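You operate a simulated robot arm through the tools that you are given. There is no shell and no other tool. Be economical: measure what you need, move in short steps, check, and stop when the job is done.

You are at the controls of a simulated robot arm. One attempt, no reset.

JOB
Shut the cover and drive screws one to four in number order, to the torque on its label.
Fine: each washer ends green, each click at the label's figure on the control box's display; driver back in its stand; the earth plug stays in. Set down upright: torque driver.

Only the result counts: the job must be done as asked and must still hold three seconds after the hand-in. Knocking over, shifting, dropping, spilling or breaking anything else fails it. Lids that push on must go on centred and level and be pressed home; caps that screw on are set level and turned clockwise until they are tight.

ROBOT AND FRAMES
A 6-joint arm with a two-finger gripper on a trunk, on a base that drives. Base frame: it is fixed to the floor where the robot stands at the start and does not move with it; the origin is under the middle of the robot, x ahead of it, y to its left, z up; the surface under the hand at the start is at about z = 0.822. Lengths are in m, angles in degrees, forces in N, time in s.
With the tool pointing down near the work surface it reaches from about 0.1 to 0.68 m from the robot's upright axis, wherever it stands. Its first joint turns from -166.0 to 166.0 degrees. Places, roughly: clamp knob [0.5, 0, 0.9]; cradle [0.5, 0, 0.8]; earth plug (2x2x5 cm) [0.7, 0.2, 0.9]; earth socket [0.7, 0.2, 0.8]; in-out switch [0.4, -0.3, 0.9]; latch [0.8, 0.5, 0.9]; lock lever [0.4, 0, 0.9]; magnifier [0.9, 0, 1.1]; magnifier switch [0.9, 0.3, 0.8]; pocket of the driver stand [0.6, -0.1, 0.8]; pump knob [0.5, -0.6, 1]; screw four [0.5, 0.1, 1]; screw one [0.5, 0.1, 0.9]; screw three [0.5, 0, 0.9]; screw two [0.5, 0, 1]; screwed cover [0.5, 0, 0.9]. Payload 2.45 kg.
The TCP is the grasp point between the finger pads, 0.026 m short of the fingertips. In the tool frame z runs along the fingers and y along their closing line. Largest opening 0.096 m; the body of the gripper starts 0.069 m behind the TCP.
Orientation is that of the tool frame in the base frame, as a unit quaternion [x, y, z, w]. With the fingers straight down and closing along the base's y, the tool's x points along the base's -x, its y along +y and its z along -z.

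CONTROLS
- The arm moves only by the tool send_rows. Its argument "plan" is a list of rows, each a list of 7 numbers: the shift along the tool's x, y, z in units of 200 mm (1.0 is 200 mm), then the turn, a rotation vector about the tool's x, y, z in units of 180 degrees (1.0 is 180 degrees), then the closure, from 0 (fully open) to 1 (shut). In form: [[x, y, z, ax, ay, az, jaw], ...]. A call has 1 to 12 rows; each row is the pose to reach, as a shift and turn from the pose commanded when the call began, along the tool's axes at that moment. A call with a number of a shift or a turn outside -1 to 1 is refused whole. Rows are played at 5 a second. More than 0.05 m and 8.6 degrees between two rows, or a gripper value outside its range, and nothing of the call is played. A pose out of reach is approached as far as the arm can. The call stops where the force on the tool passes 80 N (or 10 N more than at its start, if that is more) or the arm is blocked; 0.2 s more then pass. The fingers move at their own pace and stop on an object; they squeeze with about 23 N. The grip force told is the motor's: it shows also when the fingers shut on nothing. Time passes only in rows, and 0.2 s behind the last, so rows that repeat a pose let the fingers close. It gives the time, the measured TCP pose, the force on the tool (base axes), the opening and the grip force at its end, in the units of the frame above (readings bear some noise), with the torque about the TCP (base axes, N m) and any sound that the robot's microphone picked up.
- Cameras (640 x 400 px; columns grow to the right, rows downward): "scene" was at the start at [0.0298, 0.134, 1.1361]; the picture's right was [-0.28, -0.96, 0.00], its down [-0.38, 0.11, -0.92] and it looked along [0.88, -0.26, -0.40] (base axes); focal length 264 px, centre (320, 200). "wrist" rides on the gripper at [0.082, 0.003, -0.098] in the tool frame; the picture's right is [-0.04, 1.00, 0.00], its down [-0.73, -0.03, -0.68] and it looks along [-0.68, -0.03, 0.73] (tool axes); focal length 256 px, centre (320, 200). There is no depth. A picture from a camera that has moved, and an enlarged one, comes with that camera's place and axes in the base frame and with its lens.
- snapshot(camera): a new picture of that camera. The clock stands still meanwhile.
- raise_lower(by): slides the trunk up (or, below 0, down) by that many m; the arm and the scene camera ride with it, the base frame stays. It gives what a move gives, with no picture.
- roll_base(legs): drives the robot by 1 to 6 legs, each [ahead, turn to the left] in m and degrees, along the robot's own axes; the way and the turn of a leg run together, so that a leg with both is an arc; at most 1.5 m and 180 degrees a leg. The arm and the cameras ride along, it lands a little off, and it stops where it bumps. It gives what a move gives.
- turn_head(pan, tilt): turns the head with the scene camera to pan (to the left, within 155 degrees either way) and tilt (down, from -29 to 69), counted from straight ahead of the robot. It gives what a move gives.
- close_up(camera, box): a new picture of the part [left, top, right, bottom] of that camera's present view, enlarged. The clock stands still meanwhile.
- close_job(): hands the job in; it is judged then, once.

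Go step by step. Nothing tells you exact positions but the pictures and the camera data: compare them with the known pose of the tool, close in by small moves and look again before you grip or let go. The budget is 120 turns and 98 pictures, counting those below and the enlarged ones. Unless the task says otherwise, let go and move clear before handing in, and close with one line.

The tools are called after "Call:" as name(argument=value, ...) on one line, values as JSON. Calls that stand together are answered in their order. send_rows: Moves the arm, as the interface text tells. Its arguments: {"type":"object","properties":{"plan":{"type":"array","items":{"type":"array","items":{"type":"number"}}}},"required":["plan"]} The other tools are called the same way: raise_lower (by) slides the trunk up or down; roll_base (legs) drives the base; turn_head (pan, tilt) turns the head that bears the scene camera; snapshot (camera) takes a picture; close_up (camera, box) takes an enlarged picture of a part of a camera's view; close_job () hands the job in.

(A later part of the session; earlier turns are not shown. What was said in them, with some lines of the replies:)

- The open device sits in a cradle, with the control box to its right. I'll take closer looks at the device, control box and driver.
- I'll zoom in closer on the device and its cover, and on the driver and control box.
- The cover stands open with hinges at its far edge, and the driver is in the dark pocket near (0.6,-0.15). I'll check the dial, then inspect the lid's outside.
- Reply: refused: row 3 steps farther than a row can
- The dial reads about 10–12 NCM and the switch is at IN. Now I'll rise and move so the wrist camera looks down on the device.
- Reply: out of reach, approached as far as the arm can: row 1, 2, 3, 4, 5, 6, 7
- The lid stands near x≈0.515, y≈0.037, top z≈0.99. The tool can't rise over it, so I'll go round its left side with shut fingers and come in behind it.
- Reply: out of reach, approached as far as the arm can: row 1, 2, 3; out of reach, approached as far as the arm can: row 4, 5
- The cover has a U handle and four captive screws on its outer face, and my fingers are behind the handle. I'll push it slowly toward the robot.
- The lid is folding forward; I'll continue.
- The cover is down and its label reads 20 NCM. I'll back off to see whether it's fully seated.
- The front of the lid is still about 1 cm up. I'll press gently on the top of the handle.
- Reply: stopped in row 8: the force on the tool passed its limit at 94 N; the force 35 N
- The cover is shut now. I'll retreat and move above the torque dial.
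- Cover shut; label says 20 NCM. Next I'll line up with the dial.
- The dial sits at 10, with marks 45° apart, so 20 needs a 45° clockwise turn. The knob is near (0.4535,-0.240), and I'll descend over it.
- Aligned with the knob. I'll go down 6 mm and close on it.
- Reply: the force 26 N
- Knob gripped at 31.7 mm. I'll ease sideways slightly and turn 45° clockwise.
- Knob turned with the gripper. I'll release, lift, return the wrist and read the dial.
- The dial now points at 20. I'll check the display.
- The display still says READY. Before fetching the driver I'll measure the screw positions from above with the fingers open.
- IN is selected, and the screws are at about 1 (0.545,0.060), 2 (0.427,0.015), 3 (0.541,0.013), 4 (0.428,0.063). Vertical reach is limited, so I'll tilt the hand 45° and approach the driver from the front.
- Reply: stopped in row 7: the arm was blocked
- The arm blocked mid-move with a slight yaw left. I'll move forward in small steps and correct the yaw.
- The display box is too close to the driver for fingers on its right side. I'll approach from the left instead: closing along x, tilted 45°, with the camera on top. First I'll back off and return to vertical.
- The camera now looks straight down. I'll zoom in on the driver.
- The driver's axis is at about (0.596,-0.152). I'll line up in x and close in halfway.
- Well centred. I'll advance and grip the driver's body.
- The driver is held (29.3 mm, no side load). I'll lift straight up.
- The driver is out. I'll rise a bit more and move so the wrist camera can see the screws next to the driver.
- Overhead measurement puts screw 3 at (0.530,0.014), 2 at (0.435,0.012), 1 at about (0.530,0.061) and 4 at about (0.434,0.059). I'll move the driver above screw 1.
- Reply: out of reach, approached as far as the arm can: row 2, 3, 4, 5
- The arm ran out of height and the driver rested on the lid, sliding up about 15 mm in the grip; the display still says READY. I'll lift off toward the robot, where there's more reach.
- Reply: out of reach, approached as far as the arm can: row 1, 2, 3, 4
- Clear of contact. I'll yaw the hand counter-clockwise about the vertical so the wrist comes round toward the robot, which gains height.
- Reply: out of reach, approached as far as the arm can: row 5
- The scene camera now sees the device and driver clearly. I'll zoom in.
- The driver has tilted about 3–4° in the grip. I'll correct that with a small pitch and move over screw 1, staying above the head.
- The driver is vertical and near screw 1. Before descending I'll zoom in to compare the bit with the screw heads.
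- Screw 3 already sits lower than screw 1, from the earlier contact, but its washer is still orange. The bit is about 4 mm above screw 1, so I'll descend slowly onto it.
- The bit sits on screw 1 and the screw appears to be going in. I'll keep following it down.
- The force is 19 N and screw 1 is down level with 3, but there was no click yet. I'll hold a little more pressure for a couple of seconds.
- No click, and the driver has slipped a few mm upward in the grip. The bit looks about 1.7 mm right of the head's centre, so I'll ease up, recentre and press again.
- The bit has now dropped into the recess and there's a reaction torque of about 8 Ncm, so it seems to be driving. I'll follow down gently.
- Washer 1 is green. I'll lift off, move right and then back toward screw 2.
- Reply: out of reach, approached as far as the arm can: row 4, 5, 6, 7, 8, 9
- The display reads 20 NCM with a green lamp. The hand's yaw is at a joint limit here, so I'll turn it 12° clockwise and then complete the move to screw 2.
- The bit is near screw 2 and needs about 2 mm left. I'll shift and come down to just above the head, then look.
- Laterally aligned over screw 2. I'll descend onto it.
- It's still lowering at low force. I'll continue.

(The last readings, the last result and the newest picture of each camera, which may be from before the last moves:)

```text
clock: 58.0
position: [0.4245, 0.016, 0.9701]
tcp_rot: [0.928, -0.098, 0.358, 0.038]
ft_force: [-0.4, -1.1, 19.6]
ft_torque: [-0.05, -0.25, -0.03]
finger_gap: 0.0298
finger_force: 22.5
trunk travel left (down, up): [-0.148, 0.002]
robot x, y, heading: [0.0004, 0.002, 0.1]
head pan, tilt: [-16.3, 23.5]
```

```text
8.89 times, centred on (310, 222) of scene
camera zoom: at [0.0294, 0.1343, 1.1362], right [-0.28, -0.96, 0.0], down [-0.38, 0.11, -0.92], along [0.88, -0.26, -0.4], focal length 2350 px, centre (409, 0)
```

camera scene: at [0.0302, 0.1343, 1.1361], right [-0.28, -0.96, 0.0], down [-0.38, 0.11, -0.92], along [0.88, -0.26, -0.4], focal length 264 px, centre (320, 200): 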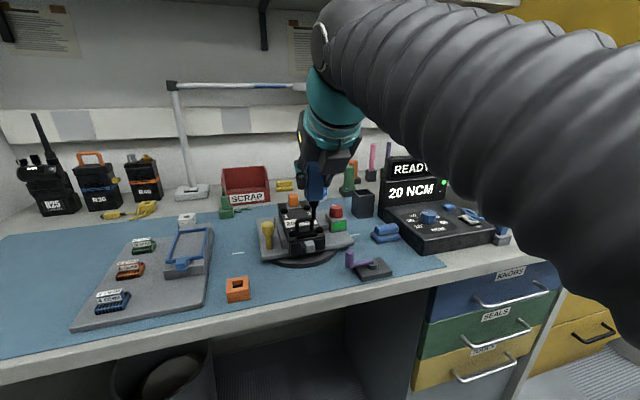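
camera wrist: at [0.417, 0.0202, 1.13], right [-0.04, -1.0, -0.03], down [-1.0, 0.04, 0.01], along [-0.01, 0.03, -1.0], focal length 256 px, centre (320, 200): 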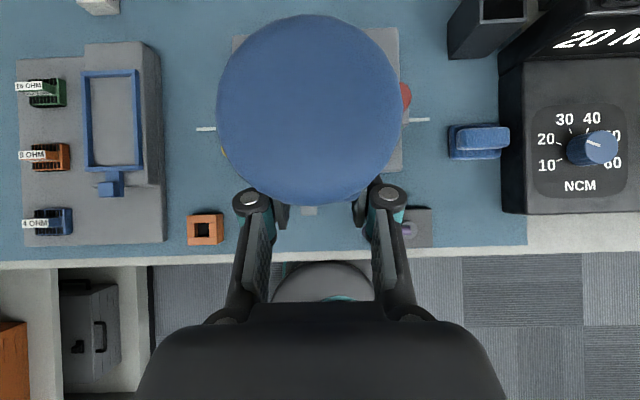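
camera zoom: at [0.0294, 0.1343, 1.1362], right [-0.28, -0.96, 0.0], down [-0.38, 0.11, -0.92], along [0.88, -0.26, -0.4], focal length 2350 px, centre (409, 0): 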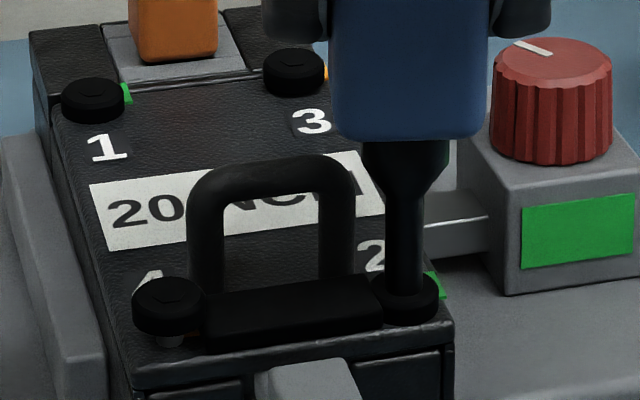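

Washer 2 is green. I'll lift and move over screw 3.

Call:
send_rows(plan=[[0.05, 0, -0.0555, 0, 0, 0, 1], [0.1005, 0, -0.1113, 0, 0, 0, 1], [0.187, -0.0245, -0.033, 0, 0, 0, 1], [0.273, -0.049, 0.045, 0, 0, 0, 1], [0.36, -0.0735, 0.123, 0, 0, 0, 1], [0.4459, -0.098, 0.2007, 0, 0, 0, 1], [0.4459, -0.098, 0.2007, 0, 0, 0, 1]])

Call:
snapshot(camera="scene")

Call:
close_up(camera="scene", box=[285, 175, 335, 220])

```text
clock: 59.6
position: [0.521, 0.0157, 1.0017]
tcp_rot: [0.928, -0.099, 0.358, 0.037]
ft_force: [-0.1, 0.4, -1.6]
ft_torque: [-0.02, 0.04, -0.02]
finger_gap: 0.03
finger_force: 22.7
trunk travel left (down, up): [-0.148, 0.002]
robot x, y, heading: [-0.0014, -0.0032, -0.1]
head pan, tilt: [-16.3, 23.5]
```

```text
22 pictures are left
camera scene: at [0.0301, 0.1343, 1.1361], right [-0.28, -0.96, 0.0], down [-0.38, 0.11, -0.92], along [0.88, -0.26, -0.4], focal length 264 px, centre (320, 200)
```

scene: 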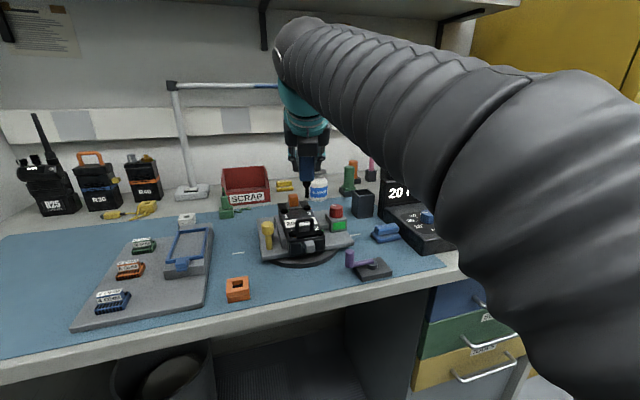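

```text
8.89 times, centred on (310, 198) of scene
camera zoom: at [0.0301, 0.1343, 1.1361], right [-0.28, -0.96, 0.0], down [-0.38, 0.11, -0.92], along [0.88, -0.26, -0.4], focal length 2350 px, centre (409, 222)
```

zoom: 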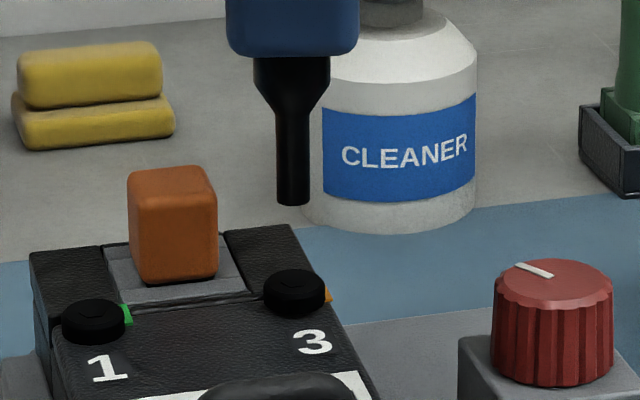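

The bit is aligned with screw 3. I'll descend quickly at first, then in 1 mm steps.

Call:
send_rows(plan=[[-0.018, 0, 0.02, 0, 0, 0, 1], [-0.036, 0, 0.04, 0, 0, 0, 1], [-0.0536, 0, 0.0594, 0, 0, 0, 1], [-0.057, 0, 0.0631, 0, 0, 0, 1], [-0.0604, 0, 0.0668, 0, 0, 0, 1], [-0.0637, 0, 0.0705, 0, 0, 0, 1], [-0.067, 0, 0.0742, 0, 0, 0, 1], [-0.0687, 0, 0.0761, 0, 0, 0, 1], [-0.0704, 0, 0.0779, 0, 0, 0, 1], [-0.0704, 0, 0.0779, 0, 0, 0, 1]])

Call:
close_up(camera="scene", box=[285, 185, 335, 230])

```text
clock: 61.9
position: [0.5182, 0.0165, 0.9788]
tcp_rot: [0.928, -0.099, 0.358, 0.037]
ft_force: [-0.1, -0.2, 1.4]
ft_torque: [-0.05, 0.03, -0.04]
finger_gap: 0.0295
finger_force: 23.1
trunk travel left (down, up): [-0.148, 0.002]
robot x, y, heading: [0.0007, 0.0058, 0.1]
head pan, tilt: [-16.3, 23.5]
```

```text
8.89 times, centred on (310, 208) of scene
camera zoom: at [0.03, 0.1343, 1.1362], right [-0.28, -0.96, 0.0], down [-0.38, 0.11, -0.92], along [0.88, -0.26, -0.4], focal length 2350 px, centre (409, 133)
```

zoom: 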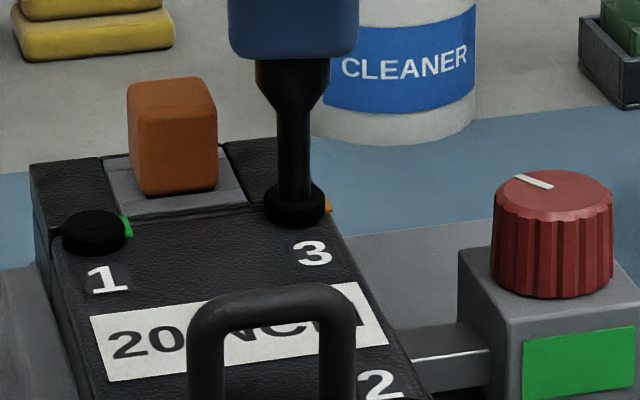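

In the recess. I'll press a bit more and wait.

Call:
send_rows(plan=[[-0.0034, 0, 0.0037, 0, 0, 0, 1], [-0.0034, 0, 0.0037, 0, 0, 0, 1], [-0.0067, 0, 0.0074, 0, 0, 0, 1], [-0.0067, 0, 0.0074, 0, 0, 0, 1], [-0.0067, 0, 0.0074, 0, 0, 0, 1], [-0.0067, 0, 0.0074, 0, 0, 0, 1], [-0.0067, 0, 0.0074, 0, 0, 0, 1]])

Call:
close_up(camera="scene", box=[285, 185, 335, 230])

```text
clock: 63.5
position: [0.5205, 0.0159, 0.9772]
tcp_rot: [0.928, -0.099, 0.358, 0.038]
ft_force: [-0.6, -1.3, 2.6]
ft_torque: [-0.06, -0.04, 0.02]
finger_gap: 0.0294
finger_force: 22.9
trunk travel left (down, up): [-0.148, 0.002]
robot x, y, heading: [-0.0, -0.0034, -0.2]
head pan, tilt: [-16.3, 23.5]
```

```text
8.89 times, centred on (310, 208) of scene
camera zoom: at [0.0299, 0.1343, 1.1362], right [-0.28, -0.96, 0.0], down [-0.38, 0.11, -0.92], along [0.88, -0.26, -0.4], focal length 2350 px, centre (409, 133)
```

zoom: 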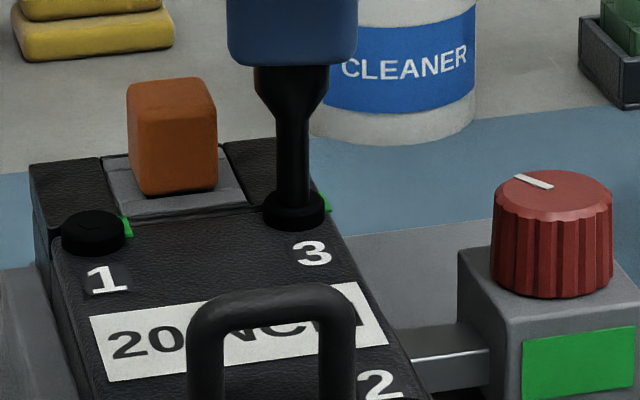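

Washer 3 is green. I'll lift, go left, then forward to screw 4.

Call:
send_rows(plan=[[0.05, 0, -0.0555, 0, 0, 0, 1], [0.1005, 0, -0.1113, 0, 0, 0, 1], [0.082, -0.118, -0.128, 0, 0, 0, 1], [0.0635, -0.236, -0.145, 0, 0, 0, 1], [-0.022, -0.211, -0.223, 0, 0, 0, 1], [-0.108, -0.187, -0.3, 0, 0, 0, 1], [-0.194, -0.162, -0.378, 0, 0, 0, 1], [-0.2808, -0.1373, -0.456, 0, 0, 0, 1], [-0.2808, -0.1373, -0.456, 0, 0, 0, 1]])

Call:
snapshot(camera="scene")

Call:
close_up(camera="scene", box=[280, 190, 330, 240])

```text
clock: 65.5
position: [0.4271, 0.0648, 1.0094]
tcp_rot: [0.928, -0.098, 0.358, 0.037]
ft_force: [-0.7, 0.9, -1.3]
ft_torque: [-0.01, 0.01, 0.01]
finger_gap: 0.0296
finger_force: 23.0
trunk travel left (down, up): [-0.148, 0.002]
robot x, y, heading: [-0.0018, 0.0002, 0.2]
head pan, tilt: [-16.3, 23.5]
```

```text
18 pictures are left
camera scene: at [0.0302, 0.1343, 1.1361], right [-0.28, -0.96, 0.0], down [-0.38, 0.11, -0.92], along [0.88, -0.26, -0.4], focal length 264 px, centre (320, 200)
```

scene: 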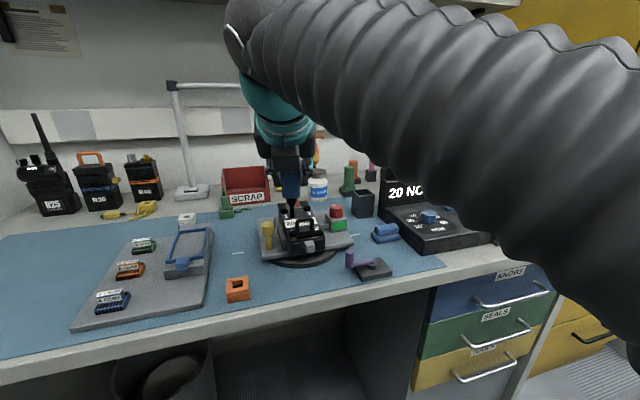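

```text
8.00 times, centred on (305, 215) of scene
camera zoom: at [0.0302, 0.1343, 1.1361], right [-0.28, -0.96, 0.0], down [-0.38, 0.11, -0.92], along [0.88, -0.26, -0.4], focal length 2115 px, centre (440, 80)
```

zoom: 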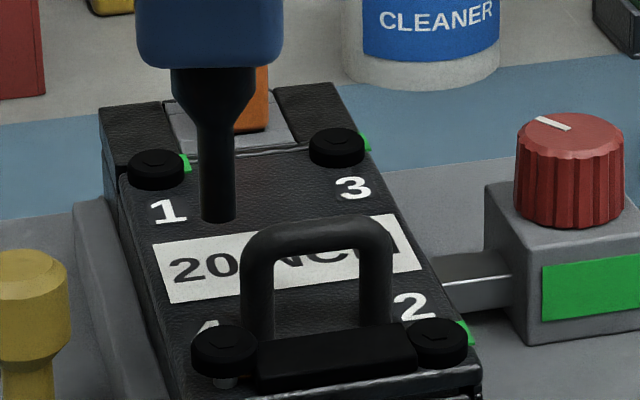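

Aligned over screw 4. I'll descend.

Call:
send_rows(plan=[[-0.027, 0, 0.03, 0, 0, 0, 1], [-0.054, 0, 0.06, 0, 0, 0, 1], [-0.0804, 0, 0.089, 0, 0, 0, 1], [-0.0871, 0, 0.0964, 0, 0, 0, 1], [-0.0938, 0, 0.1038, 0, 0, 0, 1], [-0.1, 0, 0.1112, 0, 0, 0, 1], [-0.1072, 0, 0.1187, 0, 0, 0, 1], [-0.1106, 0, 0.1224, 0, 0, 0, 1], [-0.1139, 0, 0.1261, 0, 0, 0, 1], [-0.1139, 0, 0.1261, 0, 0, 0, 1]])

Call:
close_up(camera="scene", box=[280, 200, 330, 250])

```text
clock: 67.7
position: [0.4244, 0.0648, 0.9737]
tcp_rot: [0.928, -0.099, 0.357, 0.037]
ft_force: [0.4, -0.2, -1.4]
ft_torque: [-0.01, 0.01, -0.01]
finger_gap: 0.0295
finger_force: 23.2
trunk travel left (down, up): [-0.148, 0.002]
robot x, y, heading: [0.0021, -0.0005, 0.2]
head pan, tilt: [-16.3, 23.5]
```

```text
8.00 times, centred on (305, 225) of scene
camera zoom: at [0.0301, 0.1343, 1.136], right [-0.28, -0.96, 0.0], down [-0.38, 0.11, -0.92], along [0.88, -0.26, -0.4], focal length 2115 px, centre (440, 0)
```

zoom: 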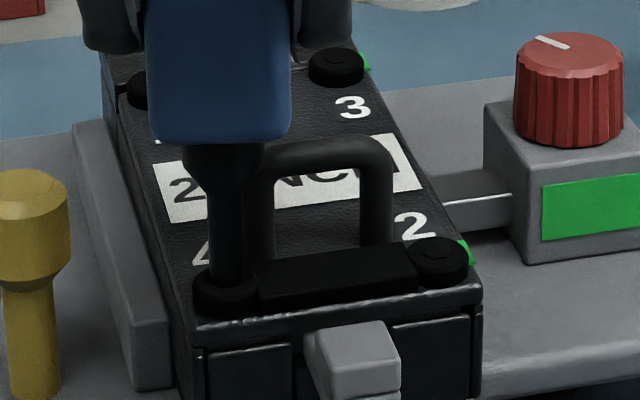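

Call:
send_rows(plan=[[-0.0034, 0, 0.0037, 0, 0, 0, 1], [-0.0034, 0, 0.0037, 0, 0, 0, 1], [-0.0067, 0, 0.0074, 0, 0, 0, 1], [-0.0067, 0, 0.0074, 0, 0, 0, 1], [-0.0101, 0, 0.0111, 0, 0, 0, 1], [-0.0134, 0, 0.0148, 0, 0, 0, 1], [-0.0134, 0, 0.0148, 0, 0, 0, 1], [-0.0134, 0, 0.0148, 0, 0, 0, 1], [-0.0134, 0, 0.0148, 0, 0, 0, 1], [-0.0134, 0, 0.0148, 0, 0, 0, 1]])

Call:
send_rows(plan=[[0.05, 0, -0.0555, 0, 0, 0, 1], [0.11, 0, -0.122, 0, 0, 0, 1], [0.11, 0, -0.122, 0, 0, 0, 1]])

Call:
snapshot(camera="scene")

Call:
close_up(camera="scene", box=[280, 190, 340, 250])

```text
clock: 69.8
position: [0.4253, 0.0643, 0.9694]
tcp_rot: [0.928, -0.098, 0.359, 0.037]
ft_force: [2.9, -0.5, 19.9]
ft_torque: [-0.06, -0.4, 0.0]
finger_gap: 0.0298
finger_force: 23.0
trunk travel left (down, up): [-0.148, 0.002]
robot x, y, heading: [0.0056, 0.0019, -0.5]
head pan, tilt: [-16.3, 23.5]
```

```text
clock: 70.7
position: [0.4251, 0.0649, 1.003]
tcp_rot: [0.928, -0.098, 0.357, 0.037]
ft_force: [-0.3, -0.1, -1.1]
ft_torque: [0.01, 0.0, 0.03]
finger_gap: 0.0297
finger_force: 22.9
trunk travel left (down, up): [-0.148, 0.002]
robot x, y, heading: [0.0015, -0.0013, -0.2]
head pan, tilt: [-16.3, 23.5]
```

```text
15 pictures are left
camera scene: at [0.0301, 0.1343, 1.1361], right [-0.28, -0.96, 0.0], down [-0.38, 0.11, -0.92], along [0.88, -0.26, -0.4], focal length 264 px, centre (320, 200)
```

scene: 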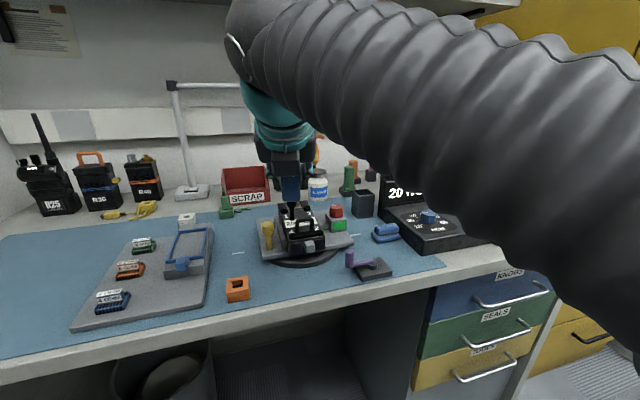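

```text
6.67 times, centred on (310, 220) of scene
camera zoom: at [0.0301, 0.1343, 1.1361], right [-0.28, -0.96, 0.0], down [-0.38, 0.11, -0.92], along [0.88, -0.26, -0.4], focal length 1762 px, centre (387, 67)
```

zoom: 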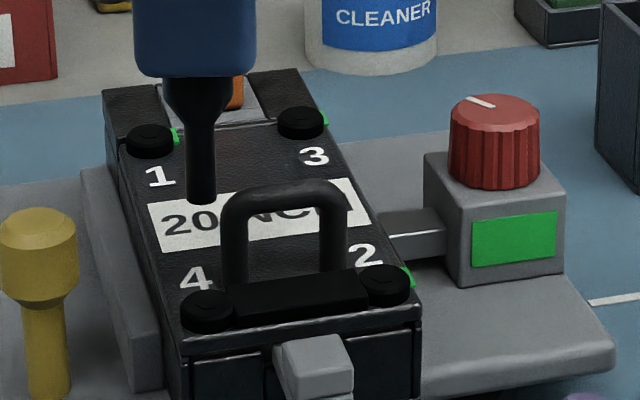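

Screw 4 is down. I'll zoom in to check its washer.

Call:
close_up(camera="scene", box=[292, 222, 312, 238])

```text
16.00 times, centred on (302, 230) of scene
camera zoom: at [0.0301, 0.1343, 1.1361], right [-0.28, -0.96, 0.0], down [-0.38, 0.11, -0.92], along [0.88, -0.26, -0.4], focal length 4230 px, centre (608, -280)
```

zoom: 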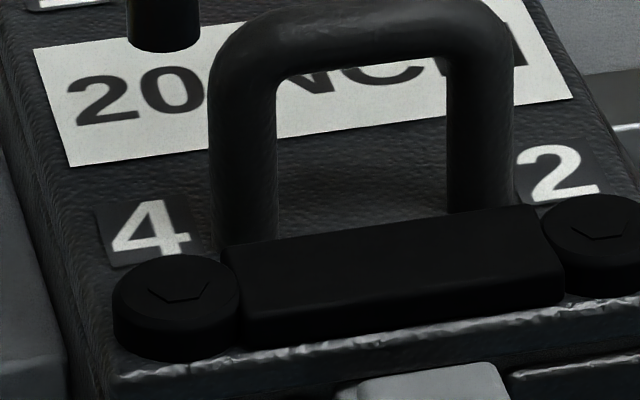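

I'll bring the driver back: along the left side clear of the handle, then across while yawing the hand clockwise so I approach the stand from the left again.

Call:
send_rows(plan=[[0.136, -0.039, 0.123, 0, 0, 0, 1], [0.272, -0.078, 0.246, 0, 0, 0, 1], [0.284, 0.001, 0.257, -0.0149, 0, 0.0165, 1], [0.297, 0.08, 0.268, -0.0298, 0, 0.033, 1], [0.309, 0.158, 0.28, -0.0446, 0, 0.0494, 1], [0.322, 0.237, 0.291, -0.0744, 0, 0.0824, 1], [0.334, 0.316, 0.302, -0.1042, 0, 0.1154, 1], [0.347, 0.395, 0.313, -0.1339, 0, 0.1483, 1], [0.359, 0.474, 0.325, -0.1637, 0, 0.1813, 1], [0.372, 0.552, 0.336, -0.1934, 0, 0.2142, 1], [0.384, 0.631, 0.347, -0.2232, 0, 0.2472, 1]])

Call:
snapshot(camera="wrist")

```text
clock: 73.0
position: [0.5008, -0.0816, 1.0034]
tcp_rot: [0.754, -0.55, 0.291, 0.211]
ft_force: [-1.3, 0.2, -0.2]
ft_torque: [0.03, -0.03, 0.01]
finger_gap: 0.0296
finger_force: 23.2
trunk travel left (down, up): [-0.148, 0.002]
robot x, y, heading: [0.0033, -0.0003, -0.2]
head pan, tilt: [-16.3, 23.5]
```

```text
12 pictures are left
camera wrist: at [0.4946, -0.0791, 1.1303], right [-0.96, -0.28, -0.03], down [-0.28, 0.96, 0.01], along [0.02, 0.02, -1.0], focal length 256 px, centre (320, 200)
```

wrist: 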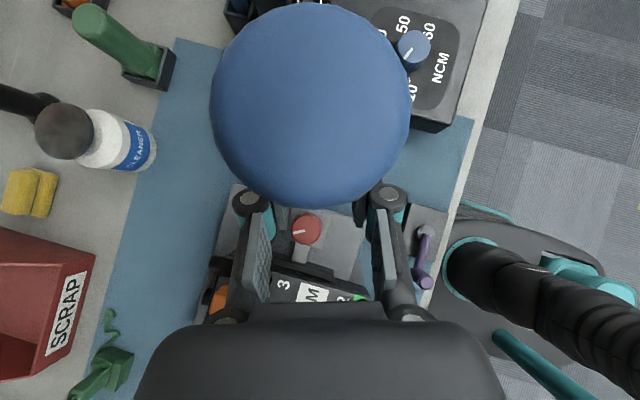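

Next I'll finish the yaw and bring the driver over the stand's pocket at (0.596,-0.152).

Call:
send_rows(plan=[[0.036, -0.151, 0.0325, -0.0223, 0, 0.0247, 1], [0.072, -0.302, 0.065, -0.0446, 0, 0.0494, 1], [0.108, -0.453, 0.0975, -0.0662, 0, 0.0733, 1], [0.0477, -0.453, 0.1643, -0.0662, 0, 0.0733, 1], [0.1544, -0.407, 0.2606, -0.0662, 0, 0.0733, 1], [0.2611, -0.3607, 0.3569, -0.0662, 0, 0.0733, 1], [0.2611, -0.3607, 0.3569, -0.0662, 0, 0.0733, 1]])

Call:
snapshot(camera="wrist")

```text
clock: 74.7
position: [0.5974, -0.1406, 0.9845]
tcp_rot: [0.662, -0.659, 0.254, 0.252]
ft_force: [0.2, 0.1, -1.9]
ft_torque: [0.02, 0.03, 0.01]
finger_gap: 0.0294
finger_force: 23.1
trunk travel left (down, up): [-0.148, 0.002]
robot x, y, heading: [0.0039, -0.0005, -0.1]
head pan, tilt: [-16.3, 23.5]
```

```text
11 pictures are left
camera wrist: at [0.5929, -0.1374, 1.1126], right [-1.0, 0.03, -0.03], down [0.03, 1.0, 0.01], along [0.03, 0.01, -1.0], focal length 256 px, centre (320, 200)
```

wrist: 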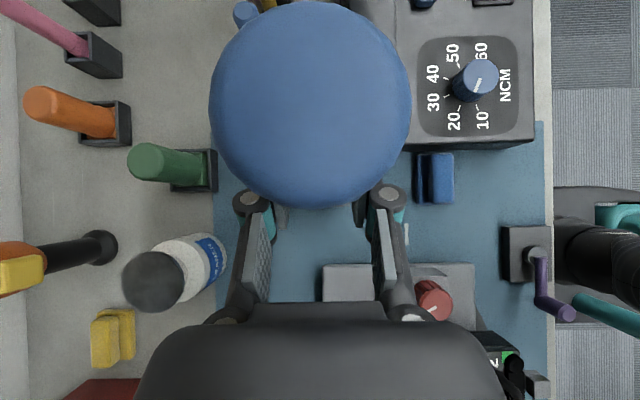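

The driver is squared and over the pocket. I'll lower it in, watching forces.

Call:
send_rows(plan=[[-0.0302, 0, 0.0334, 0, 0, 0, 1], [-0.0603, 0, 0.0668, 0, 0, 0, 1], [-0.0804, 0, 0.089, 0, 0, 0, 1], [-0.1005, 0, 0.1113, 0, 0, 0, 1], [-0.1206, 0, 0.1336, 0, 0, 0, 1], [-0.1407, 0, 0.1558, 0, 0, 0, 1]])

Call:
snapshot(camera="wrist")

```text
clock: 76.0
position: [0.5958, -0.1406, 0.9421]
tcp_rot: [0.661, -0.659, 0.255, 0.253]
ft_force: [0.8, 0.0, -1.3]
ft_torque: [0.0, 0.03, -0.01]
finger_gap: 0.0295
finger_force: 23.0
trunk travel left (down, up): [-0.148, 0.002]
robot x, y, heading: [0.0, 0.0019, -0.0]
head pan, tilt: [-16.3, 23.5]
```

```text
10 pictures are left
camera wrist: at [0.5913, -0.1369, 1.0702], right [-1.0, 0.03, -0.03], down [0.03, 1.0, 0.01], along [0.03, 0.01, -1.0], focal length 256 px, centre (320, 200)
```

wrist: 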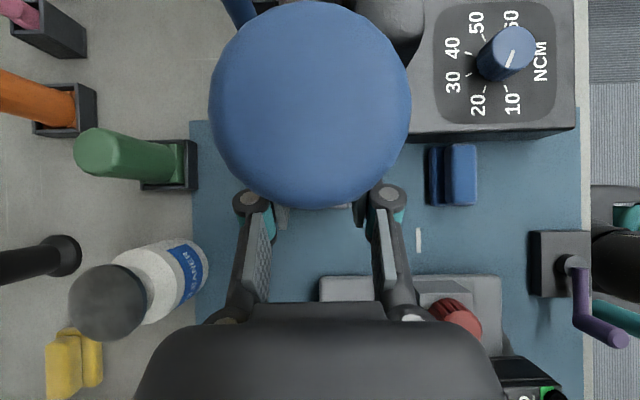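

No contact, so the bit is inside the pocket. I'll continue slowly as the body enters.

Call:
send_rows(plan=[[-0.0101, 0, 0.0111, 0, 0, 0, 1], [-0.0201, 0, 0.0223, 0, 0, 0, 1], [-0.0302, 0, 0.0334, 0, 0, 0, 1], [-0.0402, 0, 0.0445, 0, 0, 0, 1], [-0.0503, 0, 0.0556, 0, 0, 0, 1], [-0.0603, 0, 0.0668, 0, 0, 0, 1], [-0.0704, 0, 0.0779, 0, 0, 0, 1], [-0.0804, 0, 0.089, 0, 0, 0, 1], [-0.0871, 0, 0.0964, 0, 0, 0, 1]])

Call:
snapshot(camera="wrist")

```text
clock: 78.0
position: [0.5961, -0.1404, 0.9171]
tcp_rot: [0.661, -0.659, 0.253, 0.252]
ft_force: [-0.1, -0.1, -1.7]
ft_torque: [0.02, 0.01, -0.02]
finger_gap: 0.0294
finger_force: 23.2
trunk travel left (down, up): [-0.148, 0.002]
robot x, y, heading: [-0.0013, -0.0022, 0.1]
head pan, tilt: [-16.3, 23.5]
```

```text
9 pictures are left
camera wrist: at [0.591, -0.1376, 1.0449], right [-1.0, 0.03, -0.03], down [0.03, 1.0, 0.01], along [0.03, 0.01, -1.0], focal length 256 px, centre (320, 200)
```

wrist: 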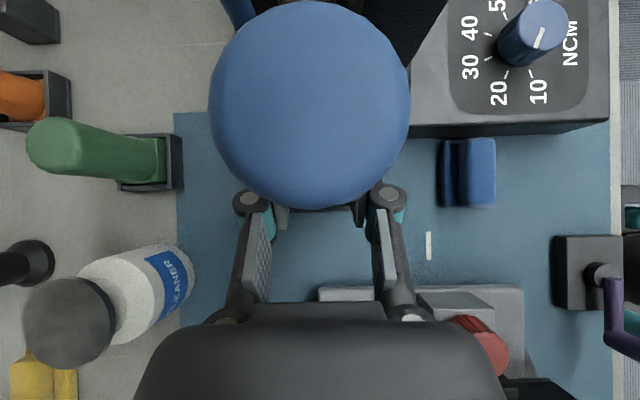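

Call:
send_rows(plan=[[-0.0034, 0, 0.0037, 0, 0, 0, 1], [-0.0067, 0, 0.0074, 0, 0, 0, 1], [-0.0101, 0, 0.0111, 0, 0, 0, 1], [-0.0134, 0, 0.0148, 0, 0, 0, 1], [-0.0134, 0, 0.0148, 0, 0, 0, 1]])

```text
clock: 79.2
position: [0.595, -0.1409, 0.914]
tcp_rot: [0.66, -0.66, 0.255, 0.252]
ft_force: [-1.7, 1.2, 5.6]
ft_torque: [0.04, 0.1, -0.06]
finger_gap: 0.0293
finger_force: 22.6
trunk travel left (down, up): [-0.148, 0.002]
robot x, y, heading: [-0.0024, -0.0033, -0.0]
head pan, tilt: [-16.3, 23.5]
```

There's light contact at z=0.914. I'll back up 1 mm and open the fingers gently.

Call:
send_rows(plan=[[0.0034, 0, -0.0037, 0, 0, 0, 1], [0.0034, 0, -0.0037, 0, 0, 0, 0.66], [0.0034, 0, -0.0037, 0, 0, 0, 0.6], [0.0034, 0, -0.0037, 0, 0, 0, 0.5], [0.0034, 0, -0.0037, 0, 0, 0, 0.3], [0.0034, 0, -0.0037, 0, 0, 0, 0.3]])

Call:
snapshot(camera="wrist")

```text
clock: 80.7
position: [0.5957, -0.1403, 0.9147]
tcp_rot: [0.661, -0.659, 0.254, 0.253]
ft_force: [-0.1, 0.7, 0.1]
ft_torque: [-0.03, -0.01, -0.02]
finger_gap: 0.0672
finger_force: 0.0
trunk travel left (down, up): [-0.148, 0.002]
robot x, y, heading: [0.0022, 0.0, -0.0]
head pan, tilt: [-16.3, 23.5]
```

```text
8 pictures are left
camera wrist: at [0.5913, -0.1378, 1.0416], right [-1.0, 0.03, -0.03], down [0.03, 1.0, 0.01], along [0.03, 0.01, -1.0], focal length 256 px, centre (320, 200)
```

wrist: 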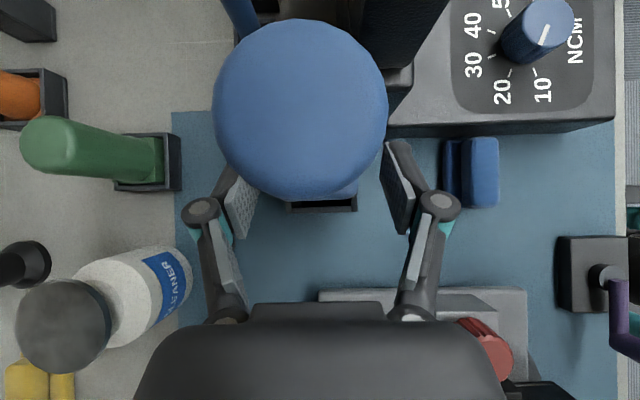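

The driver is standing in its pocket. I'll back out along the approach line and check it and the washers.

Call:
send_rows(plan=[[0, 0, -0.15, 0, 0, 0, 0.3], [0, 0, -0.33, 0, 0, 0, 0.2], [0, 0, -0.5, 0, 0, 0, 0.2]])

Call:
snapshot(camera="wrist")

```text
clock: 81.5
position: [0.5957, -0.074, 0.9887]
tcp_rot: [0.661, -0.659, 0.254, 0.253]
ft_force: [-0.1, 0.4, 0.6]
ft_torque: [-0.02, -0.03, 0.03]
finger_gap: 0.0766
finger_force: 0.0
trunk travel left (down, up): [-0.148, 0.002]
robot x, y, heading: [-0.0005, 0.0003, -0.2]
head pan, tilt: [-16.3, 23.5]
```

```text
7 pictures are left
camera wrist: at [0.5916, -0.0714, 1.1161], right [-1.0, 0.03, -0.03], down [0.03, 1.0, 0.01], along [0.03, 0.01, -1.0], focal length 256 px, centre (320, 200)
```

wrist: 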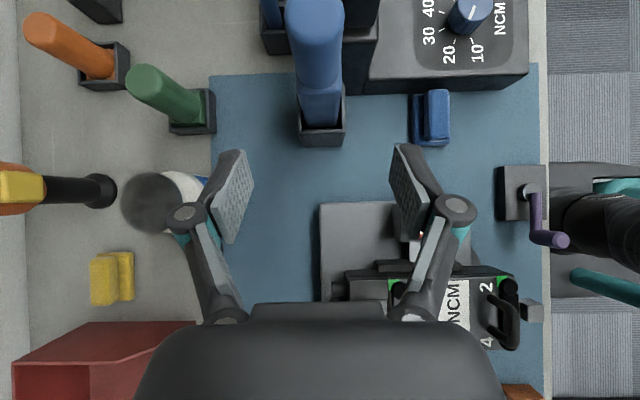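

The driver is upright in its stand. I'll shift so I can see washer 4 and the display.

Call:
send_rows(plan=[[-0.04, 0.15, -0.037, 0, 0, 0, 0.2], [-0.08, 0.3, -0.074, 0, 0, 0, 0.2], [-0.12, 0.45, -0.11, 0, 0, 0, 0.2], [-0.163, 0.6, -0.147, 0, 0, 0, 0.2]])

Call:
snapshot(camera="wrist")

Call:
snapshot(camera="scene")

```text
clock: 82.5
position: [0.4744, -0.0281, 0.9887]
tcp_rot: [0.661, -0.66, 0.254, 0.253]
ft_force: [0.5, -0.7, -0.3]
ft_torque: [-0.04, 0.03, -0.04]
finger_gap: 0.0766
finger_force: 0.1
trunk travel left (down, up): [-0.148, 0.002]
robot x, y, heading: [0.0026, 0.0033, -0.1]
head pan, tilt: [-16.3, 23.5]
```

```text
6 pictures are left
camera wrist: at [0.4714, -0.0255, 1.1168], right [-1.0, 0.03, -0.03], down [0.03, 1.0, 0.01], along [0.03, 0.01, -1.0], focal length 256 px, centre (320, 200)
```

wrist: 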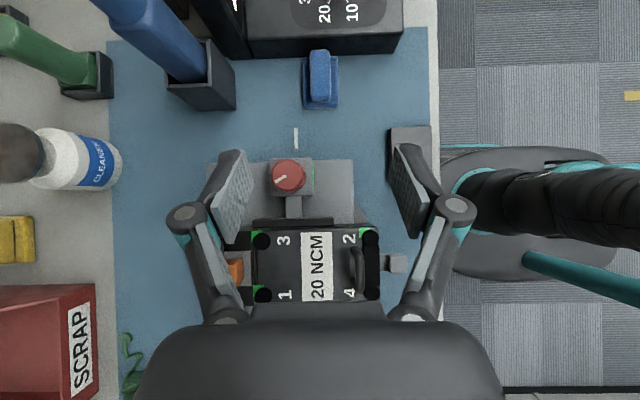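

```text
5 pictures are left
camera scene: at [0.0305, 0.1343, 1.1361], right [-0.28, -0.96, 0.0], down [-0.38, 0.11, -0.92], along [0.88, -0.26, -0.4], focal length 264 px, centre (320, 200)
```

scene: 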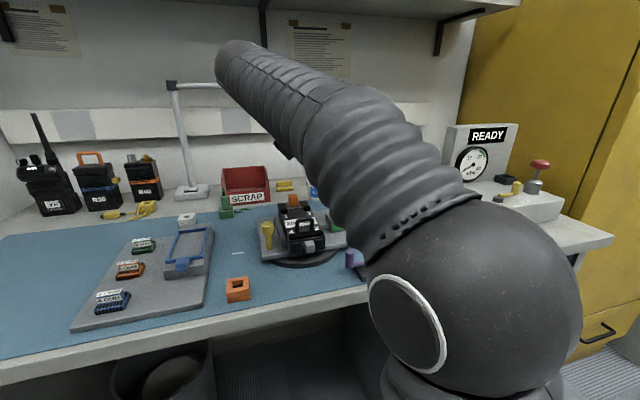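

Call:
close_up(camera="wrist", box=[230, 215, 410, 310])

```text
3.56 times, centred on (320, 262) of wrist
camera zoom: at [0.4714, -0.0255, 1.1168], right [-1.0, 0.03, -0.03], down [0.03, 1.0, 0.01], along [0.03, 0.01, -1.0], focal length 910 px, centre (320, -22)
```

zoom: 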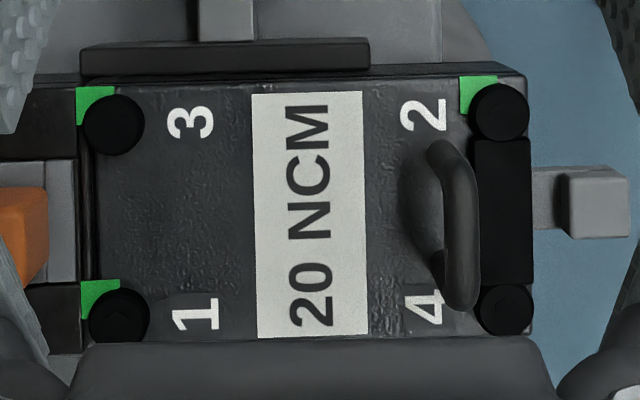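

The handle hides washer 4. I'll move 7 cm toward the robot to see past it.

Call:
send_rows(plan=[[0, 0.15, 0, 0, 0, 0, 0.2], [0, 0.35, 0, 0, 0, 0, 0.2], [0, 0.35, 0, 0, 0, 0, 0.2]])

Call:
close_up(camera="wrist", box=[200, 200, 360, 310])

```text
clock: 83.2
position: [0.4062, -0.0315, 0.9874]
tcp_rot: [0.661, -0.659, 0.254, 0.253]
ft_force: [-1.1, -0.2, 0.4]
ft_torque: [-0.01, -0.03, 0.01]
finger_gap: 0.0769
finger_force: 0.0
trunk travel left (down, up): [-0.148, 0.002]
robot x, y, heading: [0.0004, -0.0023, 0.1]
head pan, tilt: [-16.3, 23.5]
```

```text
3.64 times, centred on (280, 255) of wrist
camera zoom: at [0.4008, -0.028, 1.116], right [-1.0, 0.03, -0.03], down [0.03, 1.0, 0.01], along [0.03, 0.01, -1.0], focal length 931 px, centre (466, 0)
```

zoom: 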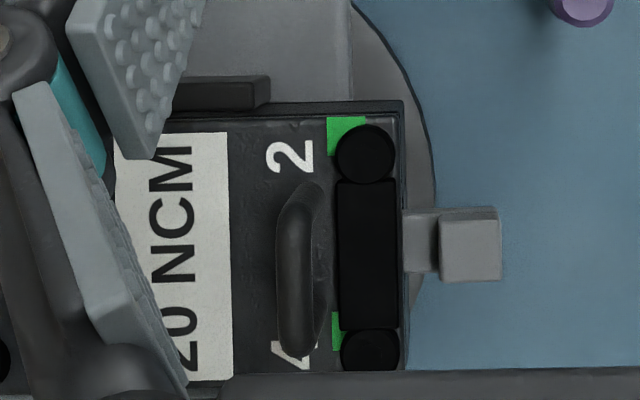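

All four washers are green, the driver is back in its stand, the cover is shut and the hand is clear, so I'm handing in.

Call:
close_job()

```text
The job is handed in.
```

I shut the cover and drove screws one to four in order at the label's 20 NCM. All four washers are green, the driver stands upright in its stand, and I never touched the earth plug. I saw 20 NCM in full on the display after screw one and only partly hidden by the arm after the others, and the microphone reported no clicks. Before screw one, a bump pushed screw three partway in without turning its washer green. The driver dropped about 6 mm into its pocket when released.
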